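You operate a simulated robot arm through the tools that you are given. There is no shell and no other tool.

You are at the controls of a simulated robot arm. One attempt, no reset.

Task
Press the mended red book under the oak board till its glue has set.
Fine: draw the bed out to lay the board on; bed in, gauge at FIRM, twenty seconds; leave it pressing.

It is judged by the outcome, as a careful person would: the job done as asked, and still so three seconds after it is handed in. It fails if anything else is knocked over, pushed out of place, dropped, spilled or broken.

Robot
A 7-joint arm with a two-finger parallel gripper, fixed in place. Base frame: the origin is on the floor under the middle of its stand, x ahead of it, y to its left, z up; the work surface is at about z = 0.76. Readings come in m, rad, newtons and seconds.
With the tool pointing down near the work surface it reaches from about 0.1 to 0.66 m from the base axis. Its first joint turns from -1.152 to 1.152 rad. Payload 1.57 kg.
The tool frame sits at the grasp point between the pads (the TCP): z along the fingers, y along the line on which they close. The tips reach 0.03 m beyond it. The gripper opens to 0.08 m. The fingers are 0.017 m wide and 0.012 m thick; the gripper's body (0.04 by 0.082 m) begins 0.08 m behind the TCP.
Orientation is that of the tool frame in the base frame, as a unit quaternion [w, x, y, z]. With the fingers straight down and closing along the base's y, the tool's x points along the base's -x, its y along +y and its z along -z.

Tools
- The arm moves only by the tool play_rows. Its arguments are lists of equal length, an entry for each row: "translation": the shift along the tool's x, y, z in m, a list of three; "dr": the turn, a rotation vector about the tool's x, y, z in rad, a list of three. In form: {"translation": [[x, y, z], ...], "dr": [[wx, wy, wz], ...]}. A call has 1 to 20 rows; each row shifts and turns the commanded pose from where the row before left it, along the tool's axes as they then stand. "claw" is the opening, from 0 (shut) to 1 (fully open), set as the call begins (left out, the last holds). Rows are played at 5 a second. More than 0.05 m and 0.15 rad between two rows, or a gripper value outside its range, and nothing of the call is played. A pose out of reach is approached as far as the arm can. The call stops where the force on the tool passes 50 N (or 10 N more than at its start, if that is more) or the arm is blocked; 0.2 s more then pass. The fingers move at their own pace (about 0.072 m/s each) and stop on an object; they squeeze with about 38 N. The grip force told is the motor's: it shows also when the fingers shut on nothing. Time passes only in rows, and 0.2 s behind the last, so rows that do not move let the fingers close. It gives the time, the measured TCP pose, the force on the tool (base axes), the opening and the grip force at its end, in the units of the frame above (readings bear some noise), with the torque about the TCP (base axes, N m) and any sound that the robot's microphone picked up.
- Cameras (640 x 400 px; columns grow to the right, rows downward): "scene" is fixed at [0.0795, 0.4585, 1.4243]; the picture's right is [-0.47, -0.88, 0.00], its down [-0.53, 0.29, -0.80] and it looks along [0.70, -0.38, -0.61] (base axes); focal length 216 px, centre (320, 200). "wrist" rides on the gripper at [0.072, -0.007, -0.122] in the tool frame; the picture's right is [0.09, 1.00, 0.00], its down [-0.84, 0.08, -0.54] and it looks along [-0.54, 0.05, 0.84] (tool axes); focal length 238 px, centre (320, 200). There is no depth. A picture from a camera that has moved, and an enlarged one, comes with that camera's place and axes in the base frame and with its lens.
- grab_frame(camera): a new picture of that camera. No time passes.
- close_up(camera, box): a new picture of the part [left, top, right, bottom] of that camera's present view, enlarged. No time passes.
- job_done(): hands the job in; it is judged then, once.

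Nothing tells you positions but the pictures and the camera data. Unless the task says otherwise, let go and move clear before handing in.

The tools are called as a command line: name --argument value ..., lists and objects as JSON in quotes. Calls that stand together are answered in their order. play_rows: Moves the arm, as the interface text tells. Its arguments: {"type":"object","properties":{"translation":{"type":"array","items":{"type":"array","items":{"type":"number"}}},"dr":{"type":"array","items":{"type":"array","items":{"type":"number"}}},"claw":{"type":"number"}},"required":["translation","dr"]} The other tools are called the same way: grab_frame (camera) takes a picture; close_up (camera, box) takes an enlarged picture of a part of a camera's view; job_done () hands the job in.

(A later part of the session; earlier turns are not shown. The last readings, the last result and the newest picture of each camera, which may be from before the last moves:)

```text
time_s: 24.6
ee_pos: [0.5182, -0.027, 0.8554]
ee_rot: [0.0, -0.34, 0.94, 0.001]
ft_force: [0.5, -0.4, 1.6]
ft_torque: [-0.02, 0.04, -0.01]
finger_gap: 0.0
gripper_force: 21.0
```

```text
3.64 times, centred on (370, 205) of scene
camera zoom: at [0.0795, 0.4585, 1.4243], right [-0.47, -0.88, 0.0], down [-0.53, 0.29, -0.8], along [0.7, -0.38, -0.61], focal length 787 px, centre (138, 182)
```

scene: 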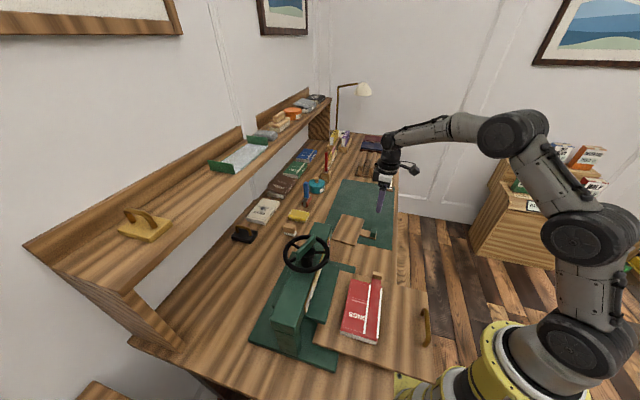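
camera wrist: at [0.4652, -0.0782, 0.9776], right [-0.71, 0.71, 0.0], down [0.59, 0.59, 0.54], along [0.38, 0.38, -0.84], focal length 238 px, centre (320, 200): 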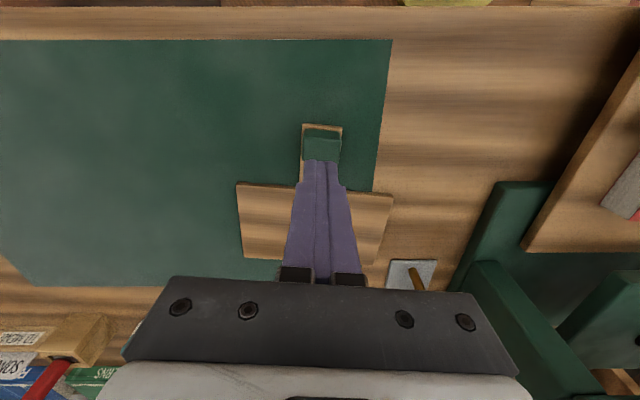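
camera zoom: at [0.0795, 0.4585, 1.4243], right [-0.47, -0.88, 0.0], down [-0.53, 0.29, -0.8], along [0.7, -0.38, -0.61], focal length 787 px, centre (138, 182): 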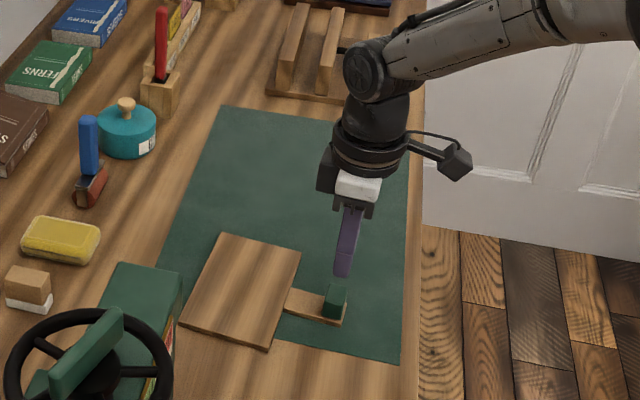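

The grip slipped off the knob as I lifted: the board's far weight twisted out of the fingers closing across the tail. The board looks undisturbed. I'll back up, re-measure it, and re-grip with the fingers closing along the tail, where the knob can't pivot.

play_rows --translation '[[0, 0, -0.03], [0, 0, -0.03], [0, 0, -0.034], [0, 0, 0]]' --dr '[[0, 0, 0], [0, 0, 0], [0, 0, 0], [0, 0, 0]]' --claw 0.6

close_up --camera "wrist" --box '[240, 85, 400, 225]'

grab_frame --camera "wrist"

close_up --camera "scene" --box '[320, 205, 390, 255]'

```text
time_s: 25.6
ee_pos: [0.5182, -0.0277, 0.9474]
ee_rot: [0.001, -0.34, 0.94, 0.001]
ft_force: [-0.1, 0.2, -0.2]
ft_torque: [-0.01, -0.02, 0.01]
finger_gap: 0.048
gripper_force: 0.0
```

```text
2.86 times, centred on (320, 155) of wrist
camera zoom: at [0.4661, -0.0788, 1.0698], right [-0.71, 0.71, 0.0], down [0.59, 0.59, 0.54], along [0.38, 0.38, -0.84], focal length 681 px, centre (320, 329)
```

zoom: 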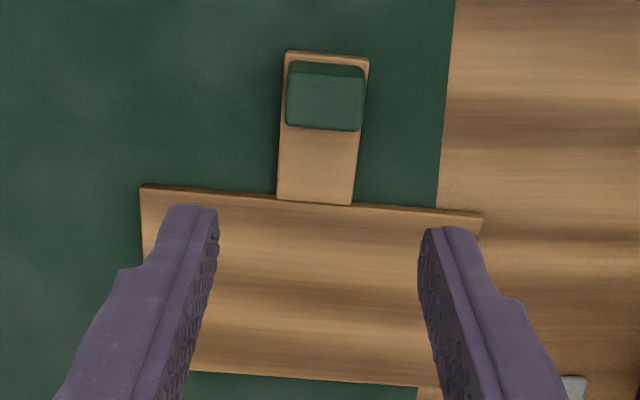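

```text
taken
camera wrist: at [0.4661, -0.0788, 1.0698], right [-0.71, 0.71, 0.0], down [0.59, 0.59, 0.54], along [0.38, 0.38, -0.84], focal length 238 px, centre (320, 200)
```

wrist: 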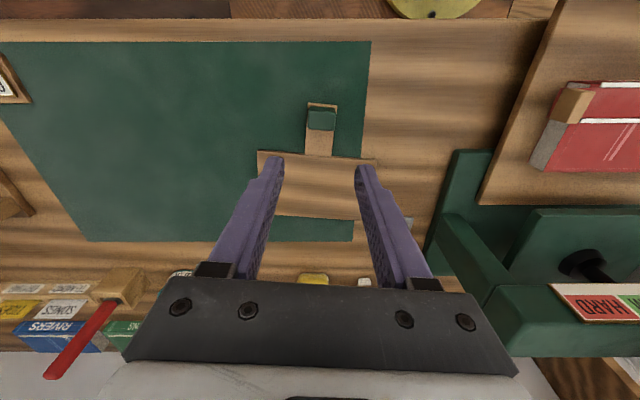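

```text
8.00 times, centred on (355, 230) of scene
camera zoom: at [0.0795, 0.4585, 1.4243], right [-0.47, -0.88, 0.0], down [-0.53, 0.29, -0.8], along [0.7, -0.38, -0.61], focal length 1732 px, centre (40, -40)
```

zoom: 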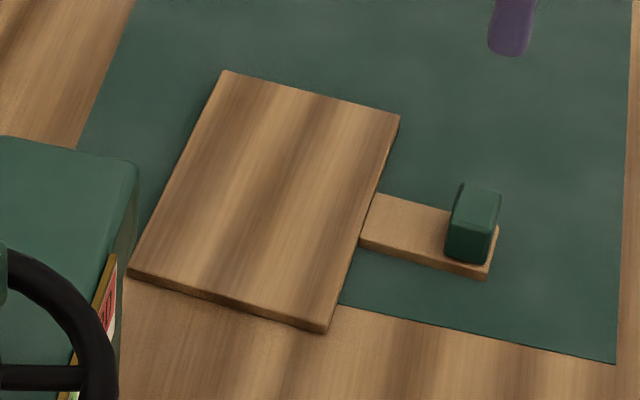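

The board only moved a few millimetres and the knob is still under the tool. I'll turn 90° so the fingers close along the tail and check the view before going down.

play_rows --translation '[[0, 0, 0], [0, 0, 0], [0, 0, 0], [0, 0, 0], [0, 0, 0], [0, 0, 0], [0, 0, 0], [0, 0, 0], [0, 0, 0], [0, 0, 0], [0, 0, 0], [0.0015, 0, 0.02], [0, 0, 0.02], [0, 0, 0]]' --dr '[[0, 0, 0.1428], [0, 0, 0.1428], [0, 0, 0.1428], [0, 0, 0.1428], [0, 0, 0.1428], [0, 0, 0.1428], [0, 0, 0.1428], [0, 0, 0.1428], [0, 0, 0.1428], [0, 0, 0.1428], [0, 0, 0.1428], [0, 0, 0], [0, 0, 0], [0, 0, 0]]'

grab_frame --camera "wrist"

close_up --camera "wrist" --box '[240, 80, 420, 240]'

```text
time_s: 28.6
ee_pos: [0.5165, -0.0261, 0.9121]
ee_rot: [0.0, 0.425, 0.905, 0.0]
ft_force: [-0.1, 0.4, -0.5]
ft_torque: [-0.01, 0.01, 0.04]
finger_gap: 0.048
gripper_force: 0.0
```

```text
taken
camera wrist: at [0.4637, 0.0254, 1.0332], right [0.71, 0.71, 0.0], down [0.59, -0.59, 0.54], along [0.38, -0.38, -0.84], focal length 238 px, centre (320, 200)
```

wrist: 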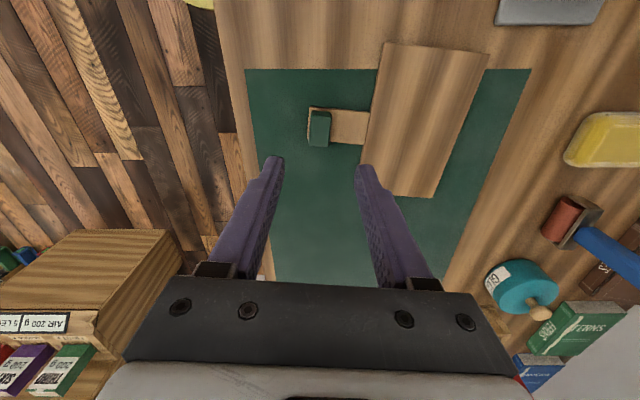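

```text
2.50 times, centred on (330, 160) of wrist
camera zoom: at [0.4637, 0.0254, 1.0332], right [0.71, 0.71, 0.0], down [0.59, -0.59, 0.54], along [0.38, -0.38, -0.84], focal length 596 px, centre (295, 300)
```

zoom: 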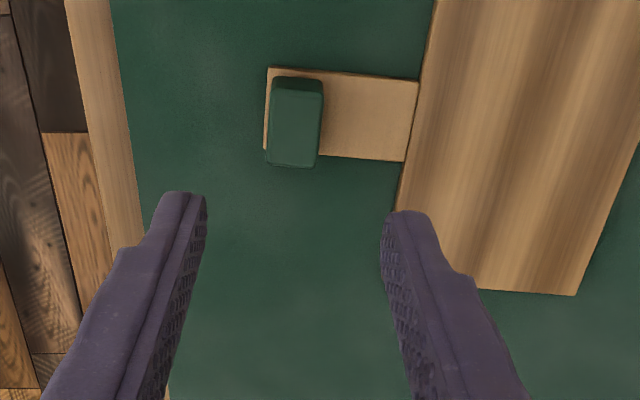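

The knob is centred between the fingers, which now close along the tail. I'll go down over it.

play_rows --translation '[[0, 0, 0.03], [0, 0, 0.03], [0, 0, 0.025], [0, 0, 0.013], [0, 0, 0.007], [0, 0, 0]]' --dr '[[0, 0, 0], [0, 0, 0], [0, 0, 0], [0, 0, 0], [0, 0, 0], [0, 0, 0]]'

close_up --camera "wrist" --box '[240, 100, 420, 260]'

close_up --camera "scene" --box '[340, 205, 400, 255]'

```text
time_s: 30.0
ee_pos: [0.5163, -0.0267, 0.8065]
ee_rot: [0.0, 0.425, 0.905, 0.0]
ft_force: [0.2, 0.1, 0.7]
ft_torque: [-0.01, 0.01, -0.03]
finger_gap: 0.0482
gripper_force: 0.0
```

```text
2.50 times, centred on (330, 180) of wrist
camera zoom: at [0.4635, 0.0249, 0.9275], right [0.71, 0.71, 0.0], down [0.59, -0.59, 0.54], along [0.38, -0.38, -0.84], focal length 596 px, centre (295, 250)
```

zoom: 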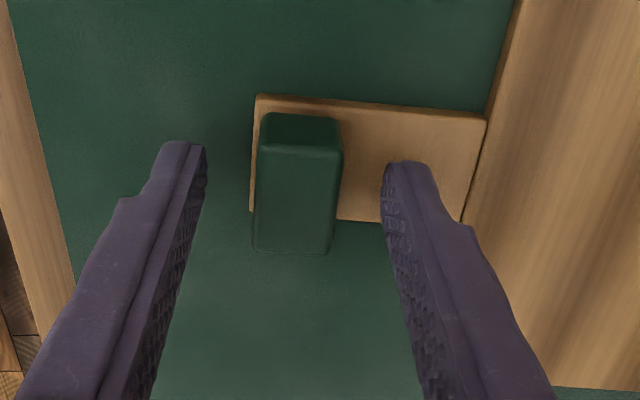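

```text
8.00 times, centred on (370, 230) of scene
camera zoom: at [0.0795, 0.4585, 1.4243], right [-0.47, -0.88, 0.0], down [-0.53, 0.29, -0.8], along [0.7, -0.38, -0.61], focal length 1732 px, centre (-80, -40)
```

zoom: 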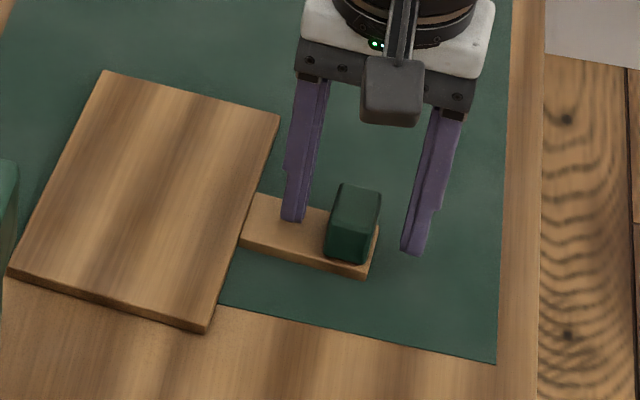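

Fingers straddle the knob with the tail beneath them. I'll lower 3 mm and close firmly, with a longer settle.

play_rows --translation '[[0, 0, 0.0015], [0, 0, 0.0015], [0, 0, 0]]' --dr '[[0, 0, 0], [0, 0, 0], [0, 0, 0]]'

play_rows --translation '[[0, 0, 0], [0, 0, 0], [0, 0, 0], [0, 0, 0], [0, 0, 0]]' --dr '[[0, 0, 0], [0, 0, 0], [0, 0, 0], [0, 0, 0], [0, 0, 0]]' --claw 0

play_rows --translation '[[0, 0, -0.002], [0, 0, -0.003], [0, 0, -0.003], [0, 0, -0.002], [0, 0, 0]]' --dr '[[0, 0, 0], [0, 0, 0], [0, 0, 0], [0, 0, 0], [0, 0, 0]]'

close_up --camera "wrist" --box '[240, 80, 480, 260]'

close_up --camera "scene" --box '[320, 200, 400, 260]'

```text
time_s: 30.8
ee_pos: [0.5166, -0.0262, 0.8021]
ee_rot: [0.0, 0.425, 0.905, 0.0]
ft_force: [-1.5, 0.8, -0.9]
ft_torque: [0.03, 0.0, 0.01]
finger_gap: 0.048
gripper_force: 0.0
```

```text
time_s: 32.0
ee_pos: [0.5169, -0.0258, 0.8013]
ee_rot: [-0.001, 0.425, 0.905, -0.001]
ft_force: [-0.3, 0.0, -0.1]
ft_torque: [-0.04, 0.03, -0.01]
finger_gap: 0.0213
gripper_force: 34.8
```

```text
time_s: 33.2
ee_pos: [0.5154, -0.0268, 0.8115]
ee_rot: [-0.001, 0.425, 0.905, 0.0]
ft_force: [-1.2, -1.0, -0.7]
ft_torque: [-0.04, 0.04, -0.04]
finger_gap: 0.0211
gripper_force: 34.4
```

```text
2.22 times, centred on (360, 170) of wrist
camera zoom: at [0.464, 0.0254, 0.9339], right [0.71, 0.71, 0.0], down [0.59, -0.59, 0.54], along [0.38, -0.38, -0.84], focal length 530 px, centre (231, 267)
```

zoom: 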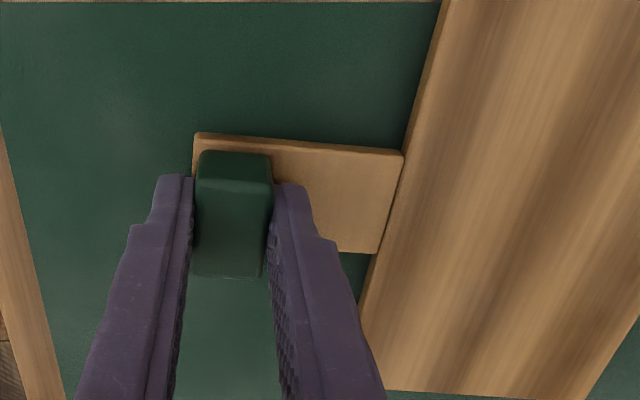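

```text
6.67 times, centred on (360, 230) of scene
camera zoom: at [0.0795, 0.4585, 1.4243], right [-0.47, -0.88, 0.0], down [-0.53, 0.29, -0.8], along [0.7, -0.38, -0.61], focal length 1443 px, centre (53, 0)
```

zoom: 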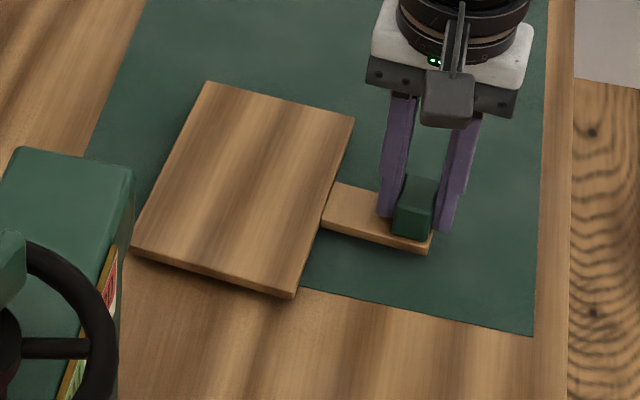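

The grip holds at 21 mm after a 1 cm lift. I'll continue gently and check again.

play_rows --translation '[[0, 0, -0.003], [0, 0, -0.004], [0, 0, -0.005], [0, 0, -0.005], [0, 0, -0.003], [0, 0, 0]]' --dr '[[0, 0, 0], [0, 0, 0], [0, 0, 0], [0, 0, 0], [0, 0, 0], [0, 0, 0]]'

close_up --camera "wrist" --box '[240, 80, 480, 260]'

close_up --camera "scene" --box '[320, 200, 400, 260]'

```text
time_s: 34.6
ee_pos: [0.5159, -0.0247, 0.832]
ee_rot: [0.0, 0.425, 0.905, 0.0]
ft_force: [1.0, 0.4, -0.1]
ft_torque: [-0.05, 0.08, -0.02]
finger_gap: 0.0211
gripper_force: 34.7
```

```text
2.22 times, centred on (360, 170) of wrist
camera zoom: at [0.4641, 0.026, 0.9538], right [0.71, 0.71, 0.0], down [0.59, -0.59, 0.54], along [0.38, -0.38, -0.84], focal length 530 px, centre (231, 267)
```

zoom: 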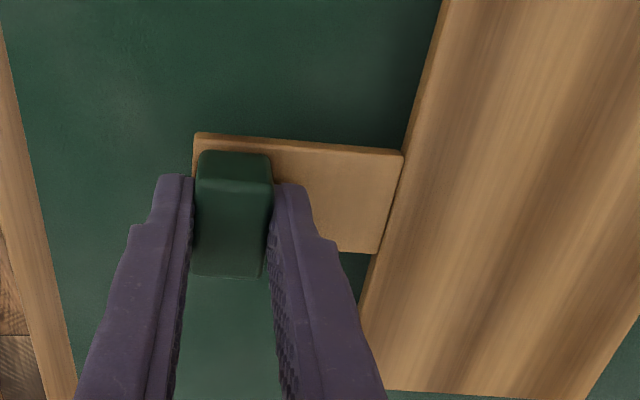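

```text
6.67 times, centred on (360, 230) of scene
camera zoom: at [0.0795, 0.4585, 1.4243], right [-0.47, -0.88, 0.0], down [-0.53, 0.29, -0.8], along [0.7, -0.38, -0.61], focal length 1443 px, centre (53, 0)
```

zoom: 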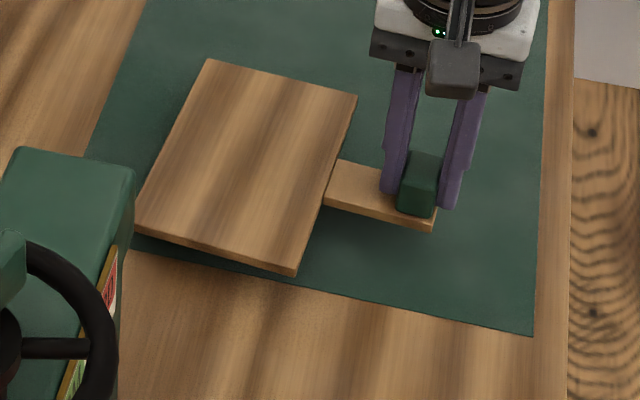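

The board is held rigidly and hangs level. I'll raise it, straighten it about 5° to the press, bring it forward clear of the press, then carry it along to above the drawn-out bed.

play_rows --translation '[[0, 0, -0.02], [0, 0, -0.03], [0, 0, -0.035], [0, 0, -0.035], [0, 0, 0], [0, -0.03, 0], [0, -0.035, 0], [0, -0.03, 0], [0.025, 0, 0], [0.035, 0, 0], [0.035, 0, 0], [0.035, 0, 0], [0.035, 0, 0], [0.035, 0, 0], [0.035, 0, 0], [0.035, 0, 0], [0.035, 0, 0], [0.025, 0, 0], [0, 0, 0]]' --dr '[[0, 0, 0], [0, 0, 0], [0, 0, 0], [0, 0, 0], [0, 0, -0.0925], [0, 0, 0], [0, 0, 0], [0, 0, 0], [0, 0, 0], [0, 0, 0], [0, 0, 0], [0, 0, 0], [0, 0, 0], [0, 0, 0], [0, 0, 0], [0, 0, 0], [0, 0, 0], [0, 0, 0], [0, 0, 0]]'

grab_frame --camera "wrist"

grab_frame --camera "scene"

close_up --camera "scene" --box '[280, 220, 440, 380]'

```text
time_s: 38.6
ee_pos: [0.214, 0.1403, 0.9541]
ee_rot: [0.0, 0.383, 0.924, 0.001]
ft_force: [-0.4, 0.0, -0.4]
ft_torque: [-0.02, 0.07, -0.03]
finger_gap: 0.0212
gripper_force: 34.1
```

```text
taken
camera wrist: at [0.1574, 0.1867, 1.075], right [0.64, 0.77, 0.0], down [0.65, -0.54, 0.54], along [0.42, -0.35, -0.84], focal length 238 px, centre (320, 200)
```

wrist: 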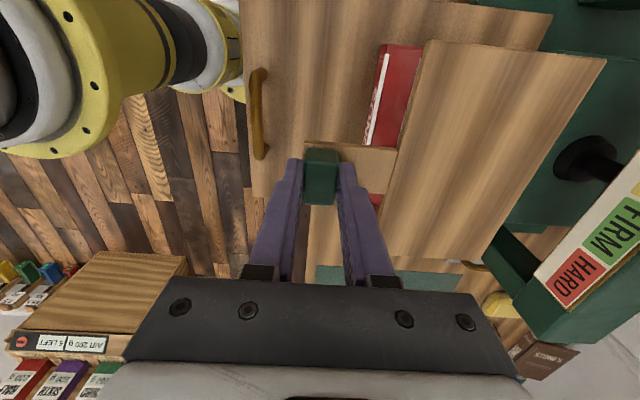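

```text
taken
```

scene: 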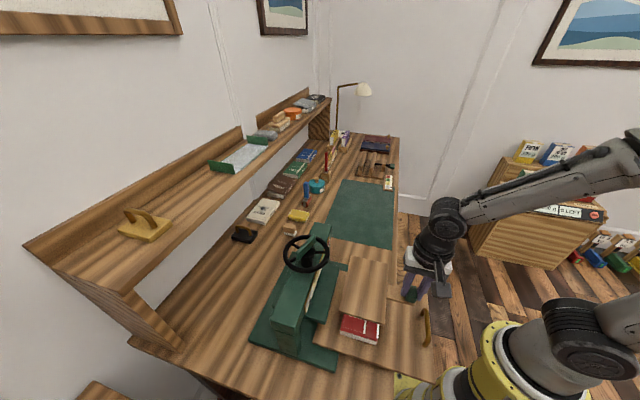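

```text
2.50 times, centred on (360, 300) of scene
camera zoom: at [0.0795, 0.4586, 1.4243], right [-0.47, -0.88, 0.0], down [-0.53, 0.29, -0.8], along [0.7, -0.38, -0.61], focal length 541 px, centre (220, -50)
```

zoom: 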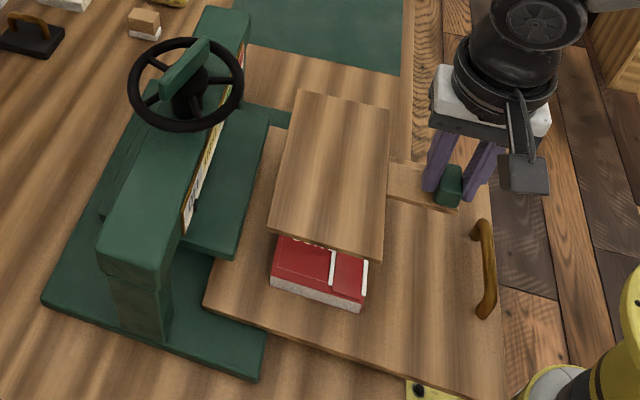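

The board is hovering above the book. I'll lower to about 2 cm above it and check the alignment.

play_rows --translation '[[0, 0, 0.025], [0, 0, 0.025], [0, 0, 0.02], [0, 0, 0.007], [0, 0, 0]]' --dr '[[0, 0, 0], [0, 0, 0], [0, 0, 0], [0, 0, 0], [0, 0, 0]]'

grab_frame --camera "wrist"

close_up --camera "scene" --box '[300, 230, 440, 360]'

close_up --camera "wrist" --box '[320, 20, 640, 280]'

```text
time_s: 39.8
ee_pos: [0.2146, 0.1399, 0.8751]
ee_rot: [0.0, 0.383, 0.924, 0.0]
ft_force: [-0.4, -0.2, -0.7]
ft_torque: [-0.02, 0.03, 0.04]
finger_gap: 0.021
gripper_force: 34.5
```

```text
taken
camera wrist: at [0.1585, 0.1865, 0.9963], right [0.64, 0.77, 0.0], down [0.65, -0.54, 0.54], along [0.42, -0.35, -0.84], focal length 238 px, centre (320, 200)
```

wrist: 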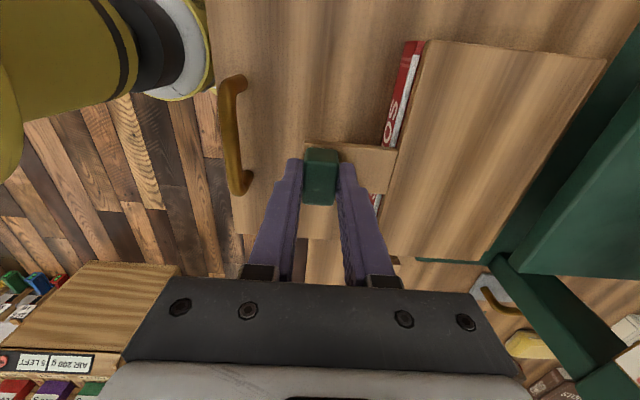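

```text
3.08 times, centred on (370, 295) of scene
camera zoom: at [0.0795, 0.4586, 1.4243], right [-0.47, -0.88, 0.0], down [-0.53, 0.29, -0.8], along [0.7, -0.38, -0.61], focal length 666 px, centre (166, -92)
```

zoom: 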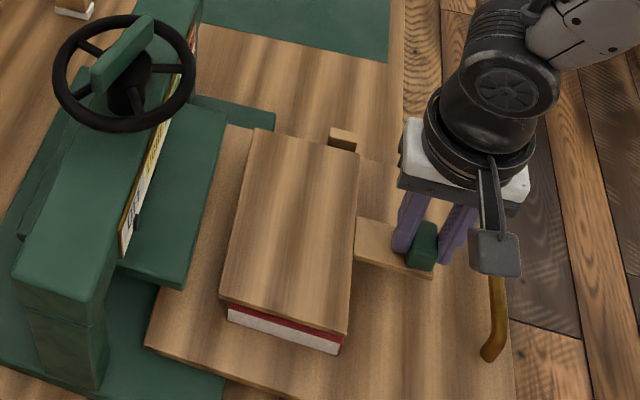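

```text
1.54 times, centred on (480, 150) of wrist
camera zoom: at [0.1585, 0.1865, 0.9963], right [0.64, 0.77, 0.0], down [0.65, -0.54, 0.54], along [0.42, -0.35, -0.84], focal length 367 px, centre (74, 277)
```

zoom: 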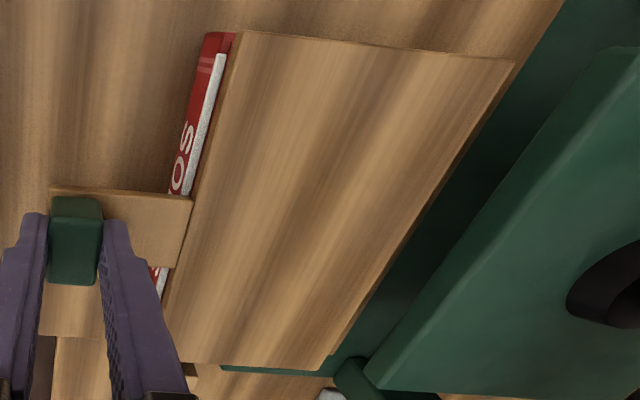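

Comparing edges, the board should move about 3 mm toward the front and 4 mm toward -e to centre on the book. The wood tab sits clear beyond the board's end. I'll correct and lower to just above contact.

play_rows --translation '[[0.004, -0.003, 0], [0, 0, 0.006], [0, 0, 0.005], [0, 0, 0.003], [0, 0, 0.001], [0, 0, 0]]' --dr '[[0, 0, 0], [0, 0, 0], [0, 0, 0], [0, 0, 0], [0, 0, 0], [0, 0, 0]]'

close_up --camera "scene" --box '[320, 240, 420, 350]'

close_up --camera "wrist" --box '[320, 20, 640, 280]'

```text
time_s: 41.2
ee_pos: [0.212, 0.1414, 0.8597]
ee_rot: [0.002, 0.383, 0.924, 0.002]
ft_force: [1.4, 0.3, 17.6]
ft_torque: [0.7, -0.85, -0.02]
finger_gap: 0.0219
gripper_force: 34.1
```

```text
3.64 times, centred on (370, 295) of scene
camera zoom: at [0.0794, 0.4584, 1.4243], right [-0.47, -0.88, 0.0], down [-0.53, 0.29, -0.8], along [0.7, -0.38, -0.61], focal length 787 px, centre (138, -146)
```

zoom: 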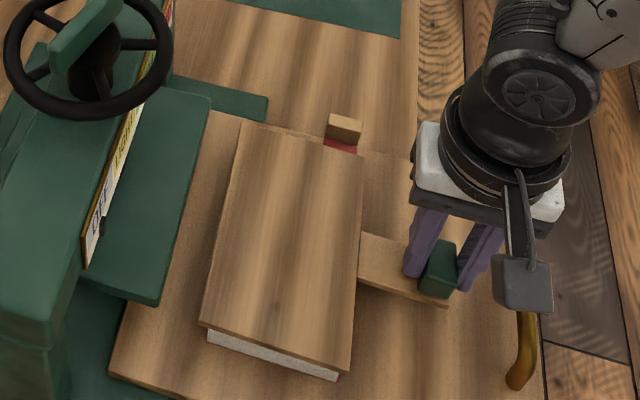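

```text
1.54 times, centred on (480, 150) of wrist
camera zoom: at [0.1545, 0.1878, 0.9821], right [0.64, 0.77, 0.0], down [0.64, -0.54, 0.54], along [0.42, -0.34, -0.84], focal length 367 px, centre (74, 277)
```

zoom: 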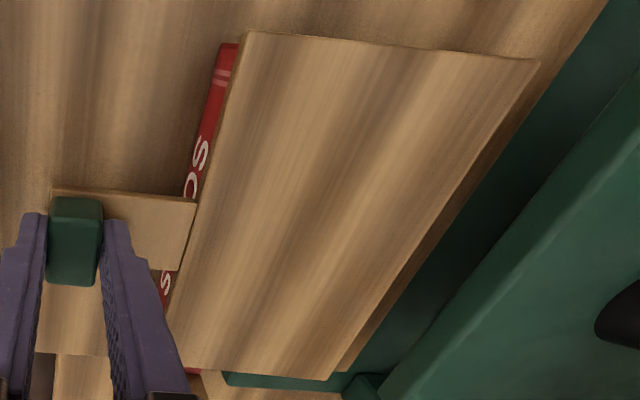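

The board has touched the front of the book (17 N). I'll ease off slightly, then open the fingers part-way to let it rest.

play_rows --translation '[[0, 0, -0.0006], [0, 0, 0]]' --dr '[[0, 0, 0], [0, 0, 0]]'

play_rows --translation '[[0, 0, 0], [0, 0, 0], [0, 0, 0]]' --dr '[[0, 0, 0], [0, 0, 0], [0, 0, 0]]' --claw 0.5

grab_frame --camera "wrist"

close_up --camera "scene" --box '[320, 240, 420, 350]'

```text
time_s: 41.8
ee_pos: [0.21, 0.1409, 0.8612]
ee_rot: [0.0, 0.382, 0.924, 0.0]
ft_force: [1.0, 0.6, 15.6]
ft_torque: [0.56, -0.79, -0.01]
finger_gap: 0.0221
gripper_force: 35.0
```

```text
time_s: 42.6
ee_pos: [0.21, 0.1406, 0.8606]
ee_rot: [0.0, 0.382, 0.924, 0.0]
ft_force: [-0.5, -0.3, 1.4]
ft_torque: [0.01, -0.02, -0.01]
finger_gap: 0.0394
gripper_force: 0.0
```

```text
taken
camera wrist: at [0.1538, 0.1871, 0.9818], right [0.64, 0.77, 0.0], down [0.65, -0.54, 0.54], along [0.42, -0.35, -0.84], focal length 238 px, centre (320, 200)
```

wrist: 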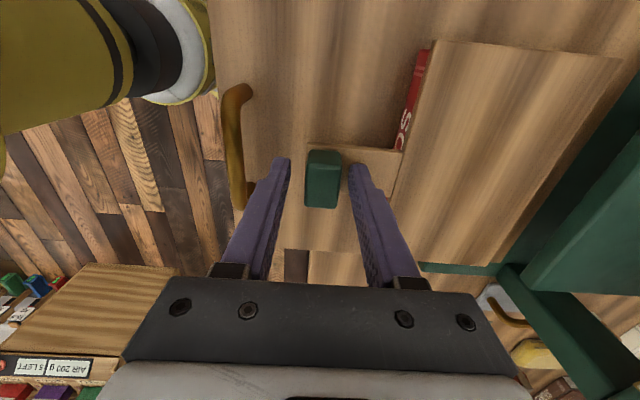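

```text
3.64 times, centred on (370, 295) of scene
camera zoom: at [0.0795, 0.4585, 1.4243], right [-0.47, -0.88, 0.0], down [-0.53, 0.29, -0.8], along [0.7, -0.38, -0.61], focal length 787 px, centre (138, -146)
```

zoom: 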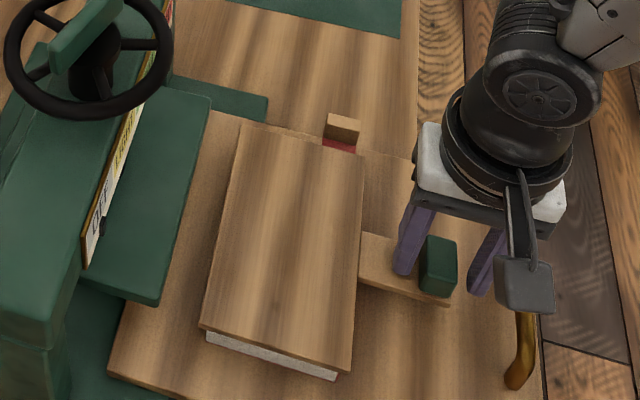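

The board is resting on the book and free of the fingers. I'll rise, inspect the placement, then go back over the bed handle.

play_rows --translation '[[0, 0, -0.01], [0, 0, -0.03], [0, 0, -0.035], [0, 0, -0.035], [0.003, -0.03, 0], [0.003, -0.0315, 0], [0, 0, 0]]' --dr '[[0, 0, 0], [0, 0, 0], [0, 0, 0], [0, 0, 0], [0, 0, 0], [0, 0, 0], [0, 0, 0]]'

grab_frame --camera "wrist"

close_up --camera "scene" --box '[290, 230, 430, 360]'

close_up --camera "wrist" --box '[280, 10, 600, 240]'

```text
time_s: 44.2
ee_pos: [0.1637, 0.1019, 0.9698]
ee_rot: [0.0, 0.383, 0.924, 0.0]
ft_force: [0.1, 0.1, -0.2]
ft_torque: [0.02, -0.03, -0.03]
finger_gap: 0.04
gripper_force: 0.1
```

```text
taken
camera wrist: at [0.1056, 0.1481, 1.0917], right [0.64, 0.77, 0.0], down [0.65, -0.54, 0.54], along [0.42, -0.35, -0.84], focal length 238 px, centre (320, 200)
```

wrist: 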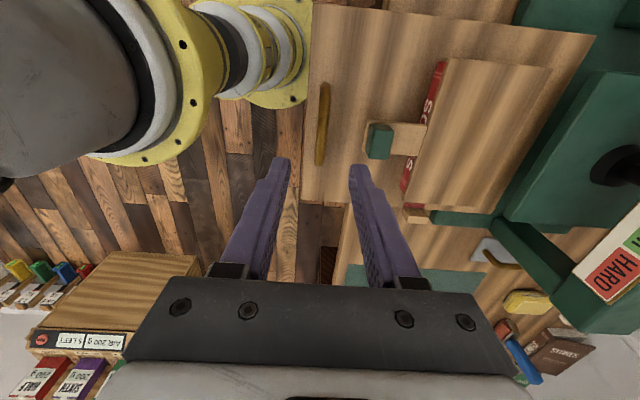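

```text
3.08 times, centred on (360, 295) of scene
camera zoom: at [0.0795, 0.4585, 1.4243], right [-0.47, -0.88, 0.0], down [-0.53, 0.29, -0.8], along [0.7, -0.38, -0.61], focal length 666 px, centre (197, -92)
```

zoom: 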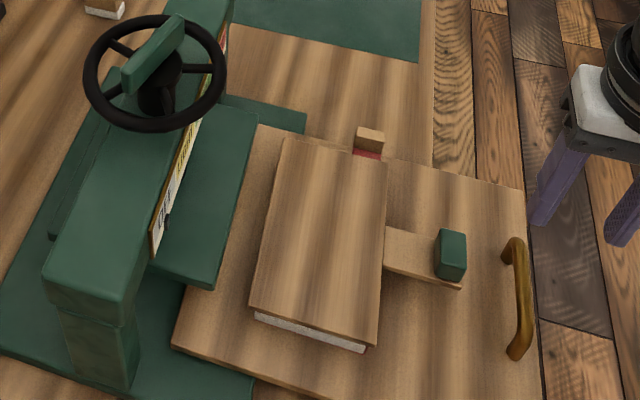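

```text
1.74 times, centred on (440, 125) of wrist
camera zoom: at [0.1056, 0.1481, 1.0917], right [0.64, 0.77, 0.0], down [0.65, -0.54, 0.54], along [0.42, -0.35, -0.84], focal length 414 px, centre (111, 330)
```

zoom: 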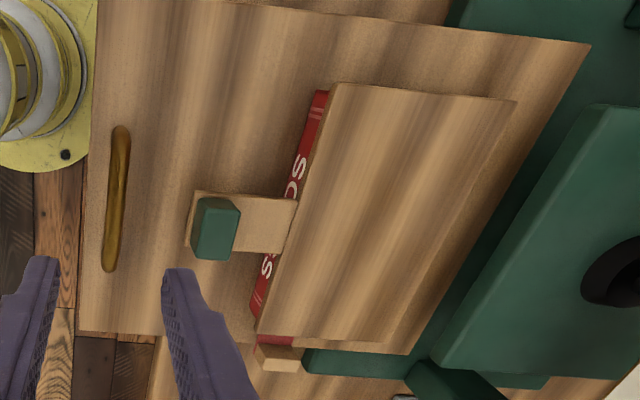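

The board sits squarely on the book, with knob and tail toward the handle and the mending tab clear. I'll go down on the handle with a narrow opening so the fingers stay clear of the tail.

play_rows --translation '[[0.001, -0.001, 0.03], [0, 0, 0.03], [0, 0, 0.03], [0, 0, 0.025], [0, 0, 0.012], [0, 0, 0.006], [0, 0, 0]]' --dr '[[0, 0, 0], [0, 0, 0], [0, 0, 0], [0, 0, 0], [0, 0, 0], [0, 0, 0], [0, 0, 0]]' --claw 0.42

close_up --camera "wrist" --box '[220, 60, 480, 280]'

close_up --camera "scene" --box '[340, 250, 440, 350]'

```text
time_s: 45.8
ee_pos: [0.1619, 0.1031, 0.8377]
ee_rot: [0.0, 0.383, 0.924, 0.0]
ft_force: [-0.3, -0.4, -0.3]
ft_torque: [0.0, -0.02, -0.02]
finger_gap: 0.0337
gripper_force: 0.1
```

```text
1.82 times, centred on (350, 170) of wrist
camera zoom: at [0.1048, 0.1487, 0.9587], right [0.64, 0.77, 0.0], down [0.65, -0.54, 0.54], along [0.42, -0.35, -0.84], focal length 433 px, centre (266, 254)
```

zoom: 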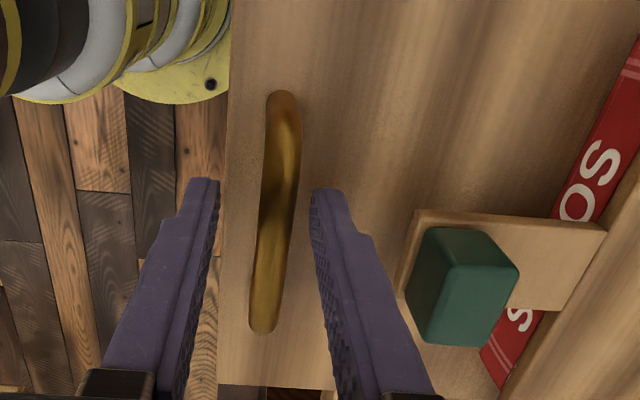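

```text
4.00 times, centred on (390, 300) of scene
camera zoom: at [0.0795, 0.4585, 1.4243], right [-0.47, -0.88, 0.0], down [-0.53, 0.29, -0.8], along [0.7, -0.38, -0.61], focal length 866 px, centre (40, -200)
```

zoom: 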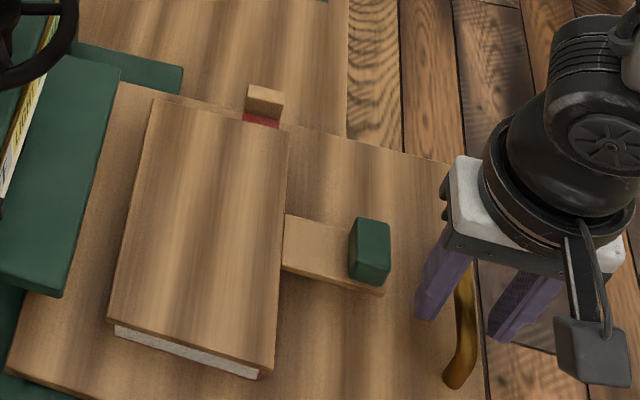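

The bar is between the fingers and the knob is clear. I'll grip and push the bed in a little, then check that the board will pass under the platen.

play_rows --translation '[[0, 0, 0], [0, 0, 0], [0, 0, 0], [0, 0, 0]]' --dr '[[0, 0, 0], [0, 0, 0], [0, 0, 0], [0, 0, 0]]' --claw 0

play_rows --translation '[[0, 0.005, 0], [0, 0.008, 0], [0, 0.007, 0], [0, 0, 0]]' --dr '[[0, 0, 0], [0, 0, 0], [0, 0, 0], [0, 0, 0]]'

close_up --camera "scene" --box '[290, 240, 390, 350]'

close_up --camera "wrist" --box '[400, 20, 640, 320]'

```text
time_s: 46.8
ee_pos: [0.1618, 0.1035, 0.8386]
ee_rot: [0.0, 0.382, 0.924, 0.0]
ft_force: [3.0, -4.0, 0.3]
ft_torque: [-0.04, 0.02, 0.01]
finger_gap: 0.0117
gripper_force: 28.9
```

```text
time_s: 47.8
ee_pos: [0.1768, 0.1162, 0.8376]
ee_rot: [0.001, 0.383, 0.924, 0.001]
ft_force: [-7.8, 7.6, 10.8]
ft_torque: [0.19, 0.19, -0.03]
finger_gap: 0.0116
gripper_force: 28.7
```

```text
3.64 times, centred on (340, 295) of scene
camera zoom: at [0.0792, 0.4587, 1.4243], right [-0.47, -0.88, 0.0], down [-0.53, 0.29, -0.8], along [0.7, -0.38, -0.61], focal length 787 px, centre (247, -146)
```

zoom: 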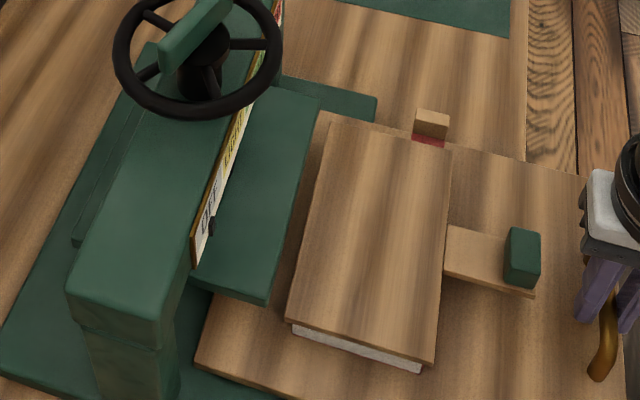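

```text
1.33 times, centred on (520, 170) of wrist
camera zoom: at [0.1188, 0.1627, 0.9588], right [0.64, 0.77, 0.0], down [0.65, -0.54, 0.54], along [0.42, -0.35, -0.84], focal length 318 px, centre (53, 240)
```

zoom: 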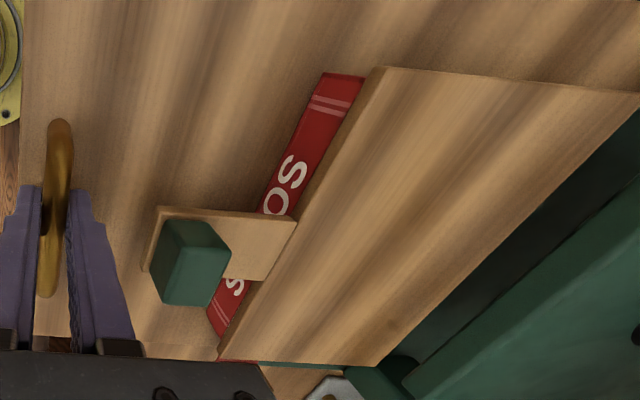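

The platen's lower edge looks about 1 cm above the board's top, but I can't measure that closely. I'll push in small steps and check the force along n as the board's back edge reaches the platen.

play_rows --translation '[[0.0004, 0.004, -0.0003], [0, 0.004, 0], [0, 0.004, 0], [0, 0, 0]]' --dr '[[0, 0, 0], [0, 0, 0], [0, 0, 0], [0, 0, 0]]'

close_up --camera "scene" --box '[290, 240, 390, 350]'

```text
time_s: 48.8
ee_pos: [0.183, 0.1232, 0.8371]
ee_rot: [0.001, 0.383, 0.924, -0.001]
ft_force: [-8.6, 6.9, -15.4]
ft_torque: [-0.01, 0.0, -0.01]
finger_gap: 0.0117
gripper_force: 29.0
```

```text
3.64 times, centred on (340, 295) of scene
camera zoom: at [0.0794, 0.4588, 1.4242], right [-0.47, -0.88, 0.0], down [-0.53, 0.29, -0.8], along [0.7, -0.38, -0.61], focal length 787 px, centre (247, -146)
```

zoom: 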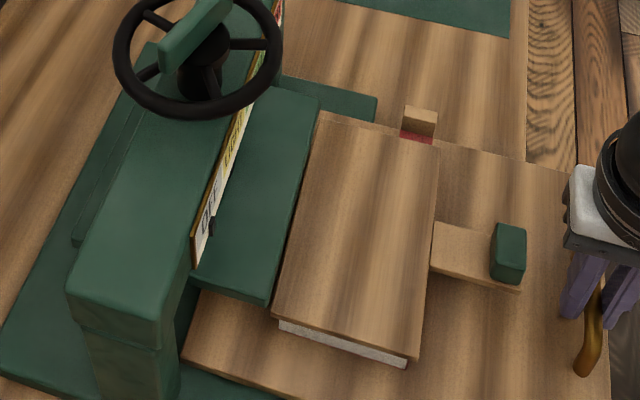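

No resistance so far, and the board's back edge is almost at the platen. I'll continue in small steps.

play_rows --translation '[[0.0002, 0.004, 0.0003], [0, 0.004, 0], [0, 0.004, 0], [0, 0, 0]]' --dr '[[0, 0, 0], [0, 0, 0], [0, 0, 0], [0, 0, 0]]'

close_up --camera "scene" --box '[290, 240, 390, 350]'

```text
time_s: 49.8
ee_pos: [0.1929, 0.1332, 0.8372]
ee_rot: [0.0, 0.383, 0.924, -0.001]
ft_force: [-18.2, 16.4, -11.4]
ft_torque: [0.19, 0.25, -0.01]
finger_gap: 0.0118
gripper_force: 29.1
```

```text
3.64 times, centred on (340, 295) of scene
camera zoom: at [0.0791, 0.459, 1.4242], right [-0.47, -0.88, 0.0], down [-0.53, 0.29, -0.8], along [0.7, -0.38, -0.61], focal length 787 px, centre (247, -146)
```

zoom: 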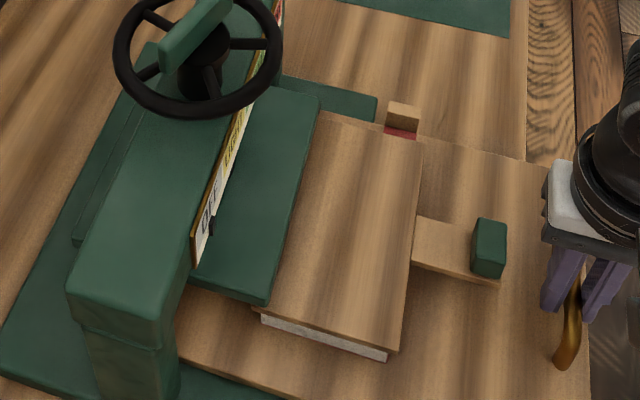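

The board's back edge has passed under the platen without resistance (n-force about 1 N). I'll relieve the sideways load and push on in.

play_rows --translation '[[0.0008, 0.006, 0.0003], [0.0001, 0.01, 0], [0.0001, 0.01, 0], [0.0001, 0.01, 0], [0.0001, 0.008, 0], [0, 0, 0]]' --dr '[[0, 0, 0], [0, 0, 0], [0, 0, 0], [0, 0, 0], [0, 0, 0], [0, 0, 0]]'

close_up --camera "scene" --box '[280, 230, 400, 350]'

```text
time_s: 51.2
ee_pos: [0.2226, 0.1652, 0.8374]
ee_rot: [0.0, 0.382, 0.924, 0.002]
ft_force: [20.6, -21.1, -10.4]
ft_torque: [-0.23, -0.17, 0.01]
finger_gap: 0.012
gripper_force: 29.2
```

```text
3.33 times, centred on (340, 290) of scene
camera zoom: at [0.0801, 0.4581, 1.4244], right [-0.47, -0.88, 0.0], down [-0.53, 0.29, -0.79], along [0.7, -0.38, -0.61], focal length 722 px, centre (253, -100)
```

zoom: 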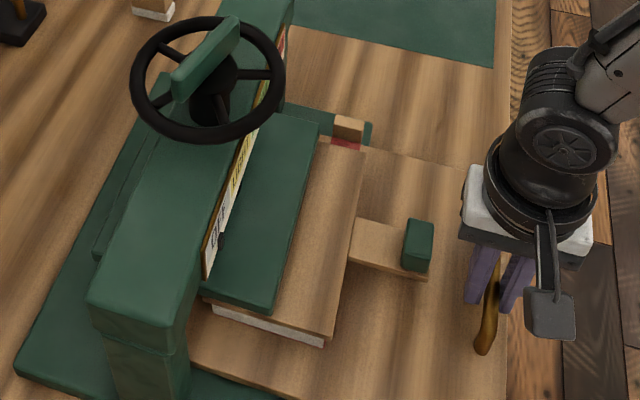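

The bed is now about half way in and moving freely. I'll trim the sideways load and continue.

play_rows --translation '[[-0.0006, 0.006, 0.0002], [0, 0.01, 0], [0, 0.01, 0], [0, 0.01, 0], [0, 0.008, 0], [0, 0.006, 0], [0, 0, 0]]' --dr '[[0, 0, 0], [0, 0, 0], [0, 0, 0], [0, 0, 0], [0, 0, 0], [0, 0, 0], [0, 0, 0]]'

close_up --camera "scene" --box '[270, 220, 400, 350]'

close_up --camera "wrist" --box '[300, 20, 640, 320]'

```text
time_s: 52.8
ee_pos: [0.2587, 0.201, 0.8376]
ee_rot: [0.0, 0.383, 0.924, 0.001]
ft_force: [-3.2, 4.1, 22.5]
ft_torque: [0.14, 0.17, 0.04]
finger_gap: 0.0115
gripper_force: 28.8
```

```text
3.08 times, centred on (335, 285) of scene
camera zoom: at [0.0792, 0.4585, 1.4243], right [-0.47, -0.88, 0.0], down [-0.53, 0.29, -0.8], along [0.7, -0.38, -0.61], focal length 666 px, centre (274, -62)
```

zoom: 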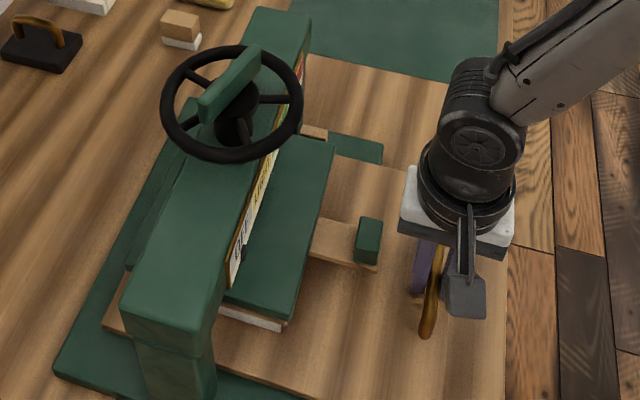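

```text
1.33 times, centred on (470, 170) of wrist
camera zoom: at [0.2019, 0.2474, 0.9598], right [0.64, 0.77, 0.0], down [0.65, -0.54, 0.54], along [0.42, -0.34, -0.84], focal length 318 px, centre (120, 240)
```

zoom: 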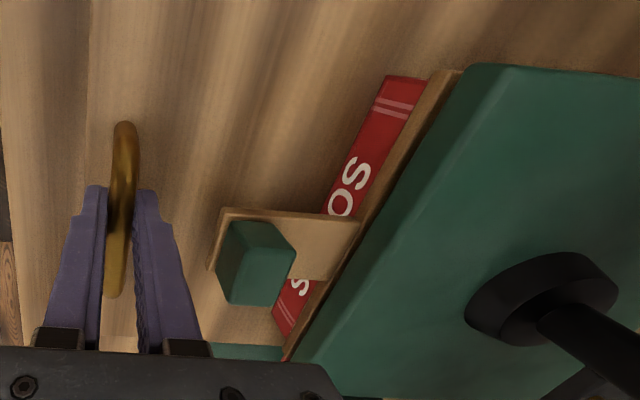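

The bed is nearly in, and the knob is still clear in front of the platen. I'll creep the last 2 cm and watch for the end stop.

play_rows --translation '[[0, 0.006, -0.0005], [0, 0.006, 0], [0, 0.005, 0], [0, 0, 0]]' --dr '[[0, 0, 0], [0, 0, 0], [0, 0, 0], [0, 0, 0]]'

play_rows --translation '[[0, 0.001, 0], [0, 0.001, 0], [0, 0, 0]]' --dr '[[0, 0, 0], [0, 0, 0], [0, 0, 0]]'

close_up --camera "scene" --box '[260, 220, 390, 350]'

close_up --camera "wrist" --box '[300, 20, 640, 320]'

```text
time_s: 53.8
ee_pos: [0.2709, 0.2126, 0.8395]
ee_rot: [0.001, 0.383, 0.924, 0.001]
ft_force: [-11.2, 10.2, 23.1]
ft_torque: [0.19, 0.27, -0.01]
finger_gap: 0.0118
gripper_force: 28.8
```

```text
time_s: 54.6
ee_pos: [0.2713, 0.2145, 0.8382]
ee_rot: [0.0, 0.383, 0.924, 0.0]
ft_force: [-16.2, 16.7, 20.0]
ft_torque: [0.17, 0.16, 0.01]
finger_gap: 0.0117
gripper_force: 29.2
```

```text
3.08 times, centred on (325, 285) of scene
camera zoom: at [0.0789, 0.4588, 1.4242], right [-0.47, -0.88, 0.0], down [-0.53, 0.29, -0.8], along [0.7, -0.38, -0.61], focal length 666 px, centre (305, -62)
```

zoom: 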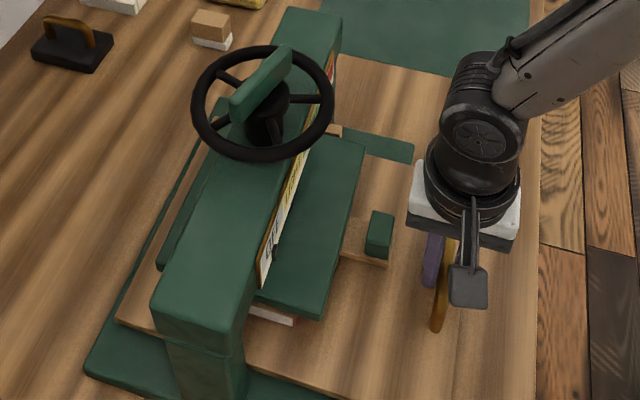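

```text
1.33 times, centred on (470, 170) of wrist
camera zoom: at [0.2148, 0.26, 0.9595], right [0.64, 0.77, 0.0], down [0.65, -0.54, 0.54], along [0.42, -0.35, -0.84], focal length 318 px, centre (120, 240)
```

zoom: 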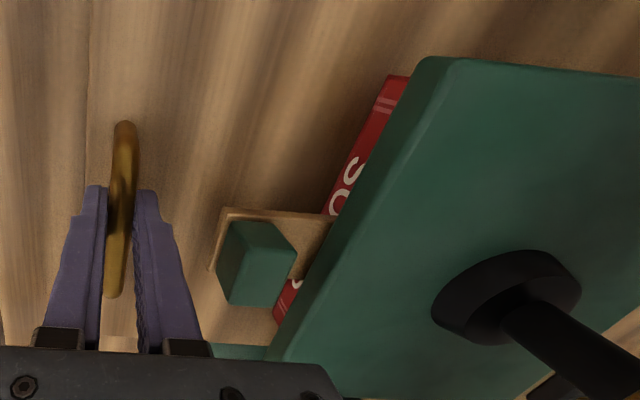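

It's within about 3 mm of its original place with no stop felt yet. I'll push a couple of millimetres more until the stop is felt.

play_rows --translation '[[0.0005, 0.001, -0.0004], [0, 0.001, 0], [0, 0.0005, 0], [0, 0, 0]]' --dr '[[0, 0, 0], [0, 0, 0], [0, 0, 0], [0, 0, 0]]'

```text
time_s: 55.6
ee_pos: [0.2733, 0.2152, 0.8381]
ee_rot: [0.0, 0.383, 0.924, -0.001]
ft_force: [-12.9, 5.9, 17.7]
ft_torque: [-0.11, -0.01, -0.04]
finger_gap: 0.0117
gripper_force: 28.8
```

I feel a slight push back along n (about 5 N). One more half-millimetre will confirm whether this is the stop.

play_rows --translation '[[0.0002, 0.0006, -0.0003], [0, 0, 0]]' --dr '[[0, 0, 0], [0, 0, 0]]'

```text
time_s: 56.2
ee_pos: [0.273, 0.2156, 0.8376]
ee_rot: [-0.001, 0.382, 0.924, -0.001]
ft_force: [-5.6, -5.3, 8.5]
ft_torque: [-0.15, -0.02, -0.04]
finger_gap: 0.0118
gripper_force: 28.7
```

play_rows --translation '[[0, 0.0008, -0.0002], [0, 0, 0]]' --dr '[[0, 0, 0], [0, 0, 0]]'

close_up --camera "scene" --box '[260, 220, 390, 350]'

```text
time_s: 56.8
ee_pos: [0.2724, 0.2156, 0.838]
ee_rot: [-0.001, 0.383, 0.924, -0.001]
ft_force: [-1.2, -13.7, 1.0]
ft_torque: [-0.31, -0.19, 0.02]
finger_gap: 0.0115
gripper_force: 28.7
```

```text
3.08 times, centred on (325, 285) of scene
camera zoom: at [0.0795, 0.4582, 1.4244], right [-0.47, -0.88, 0.0], down [-0.53, 0.29, -0.8], along [0.7, -0.38, -0.61], focal length 666 px, centre (305, -62)
```

zoom: 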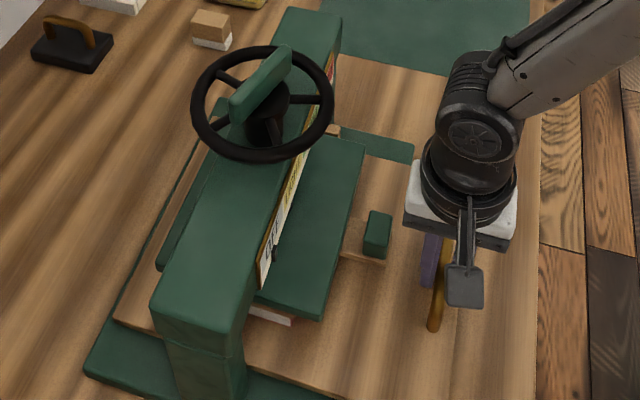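

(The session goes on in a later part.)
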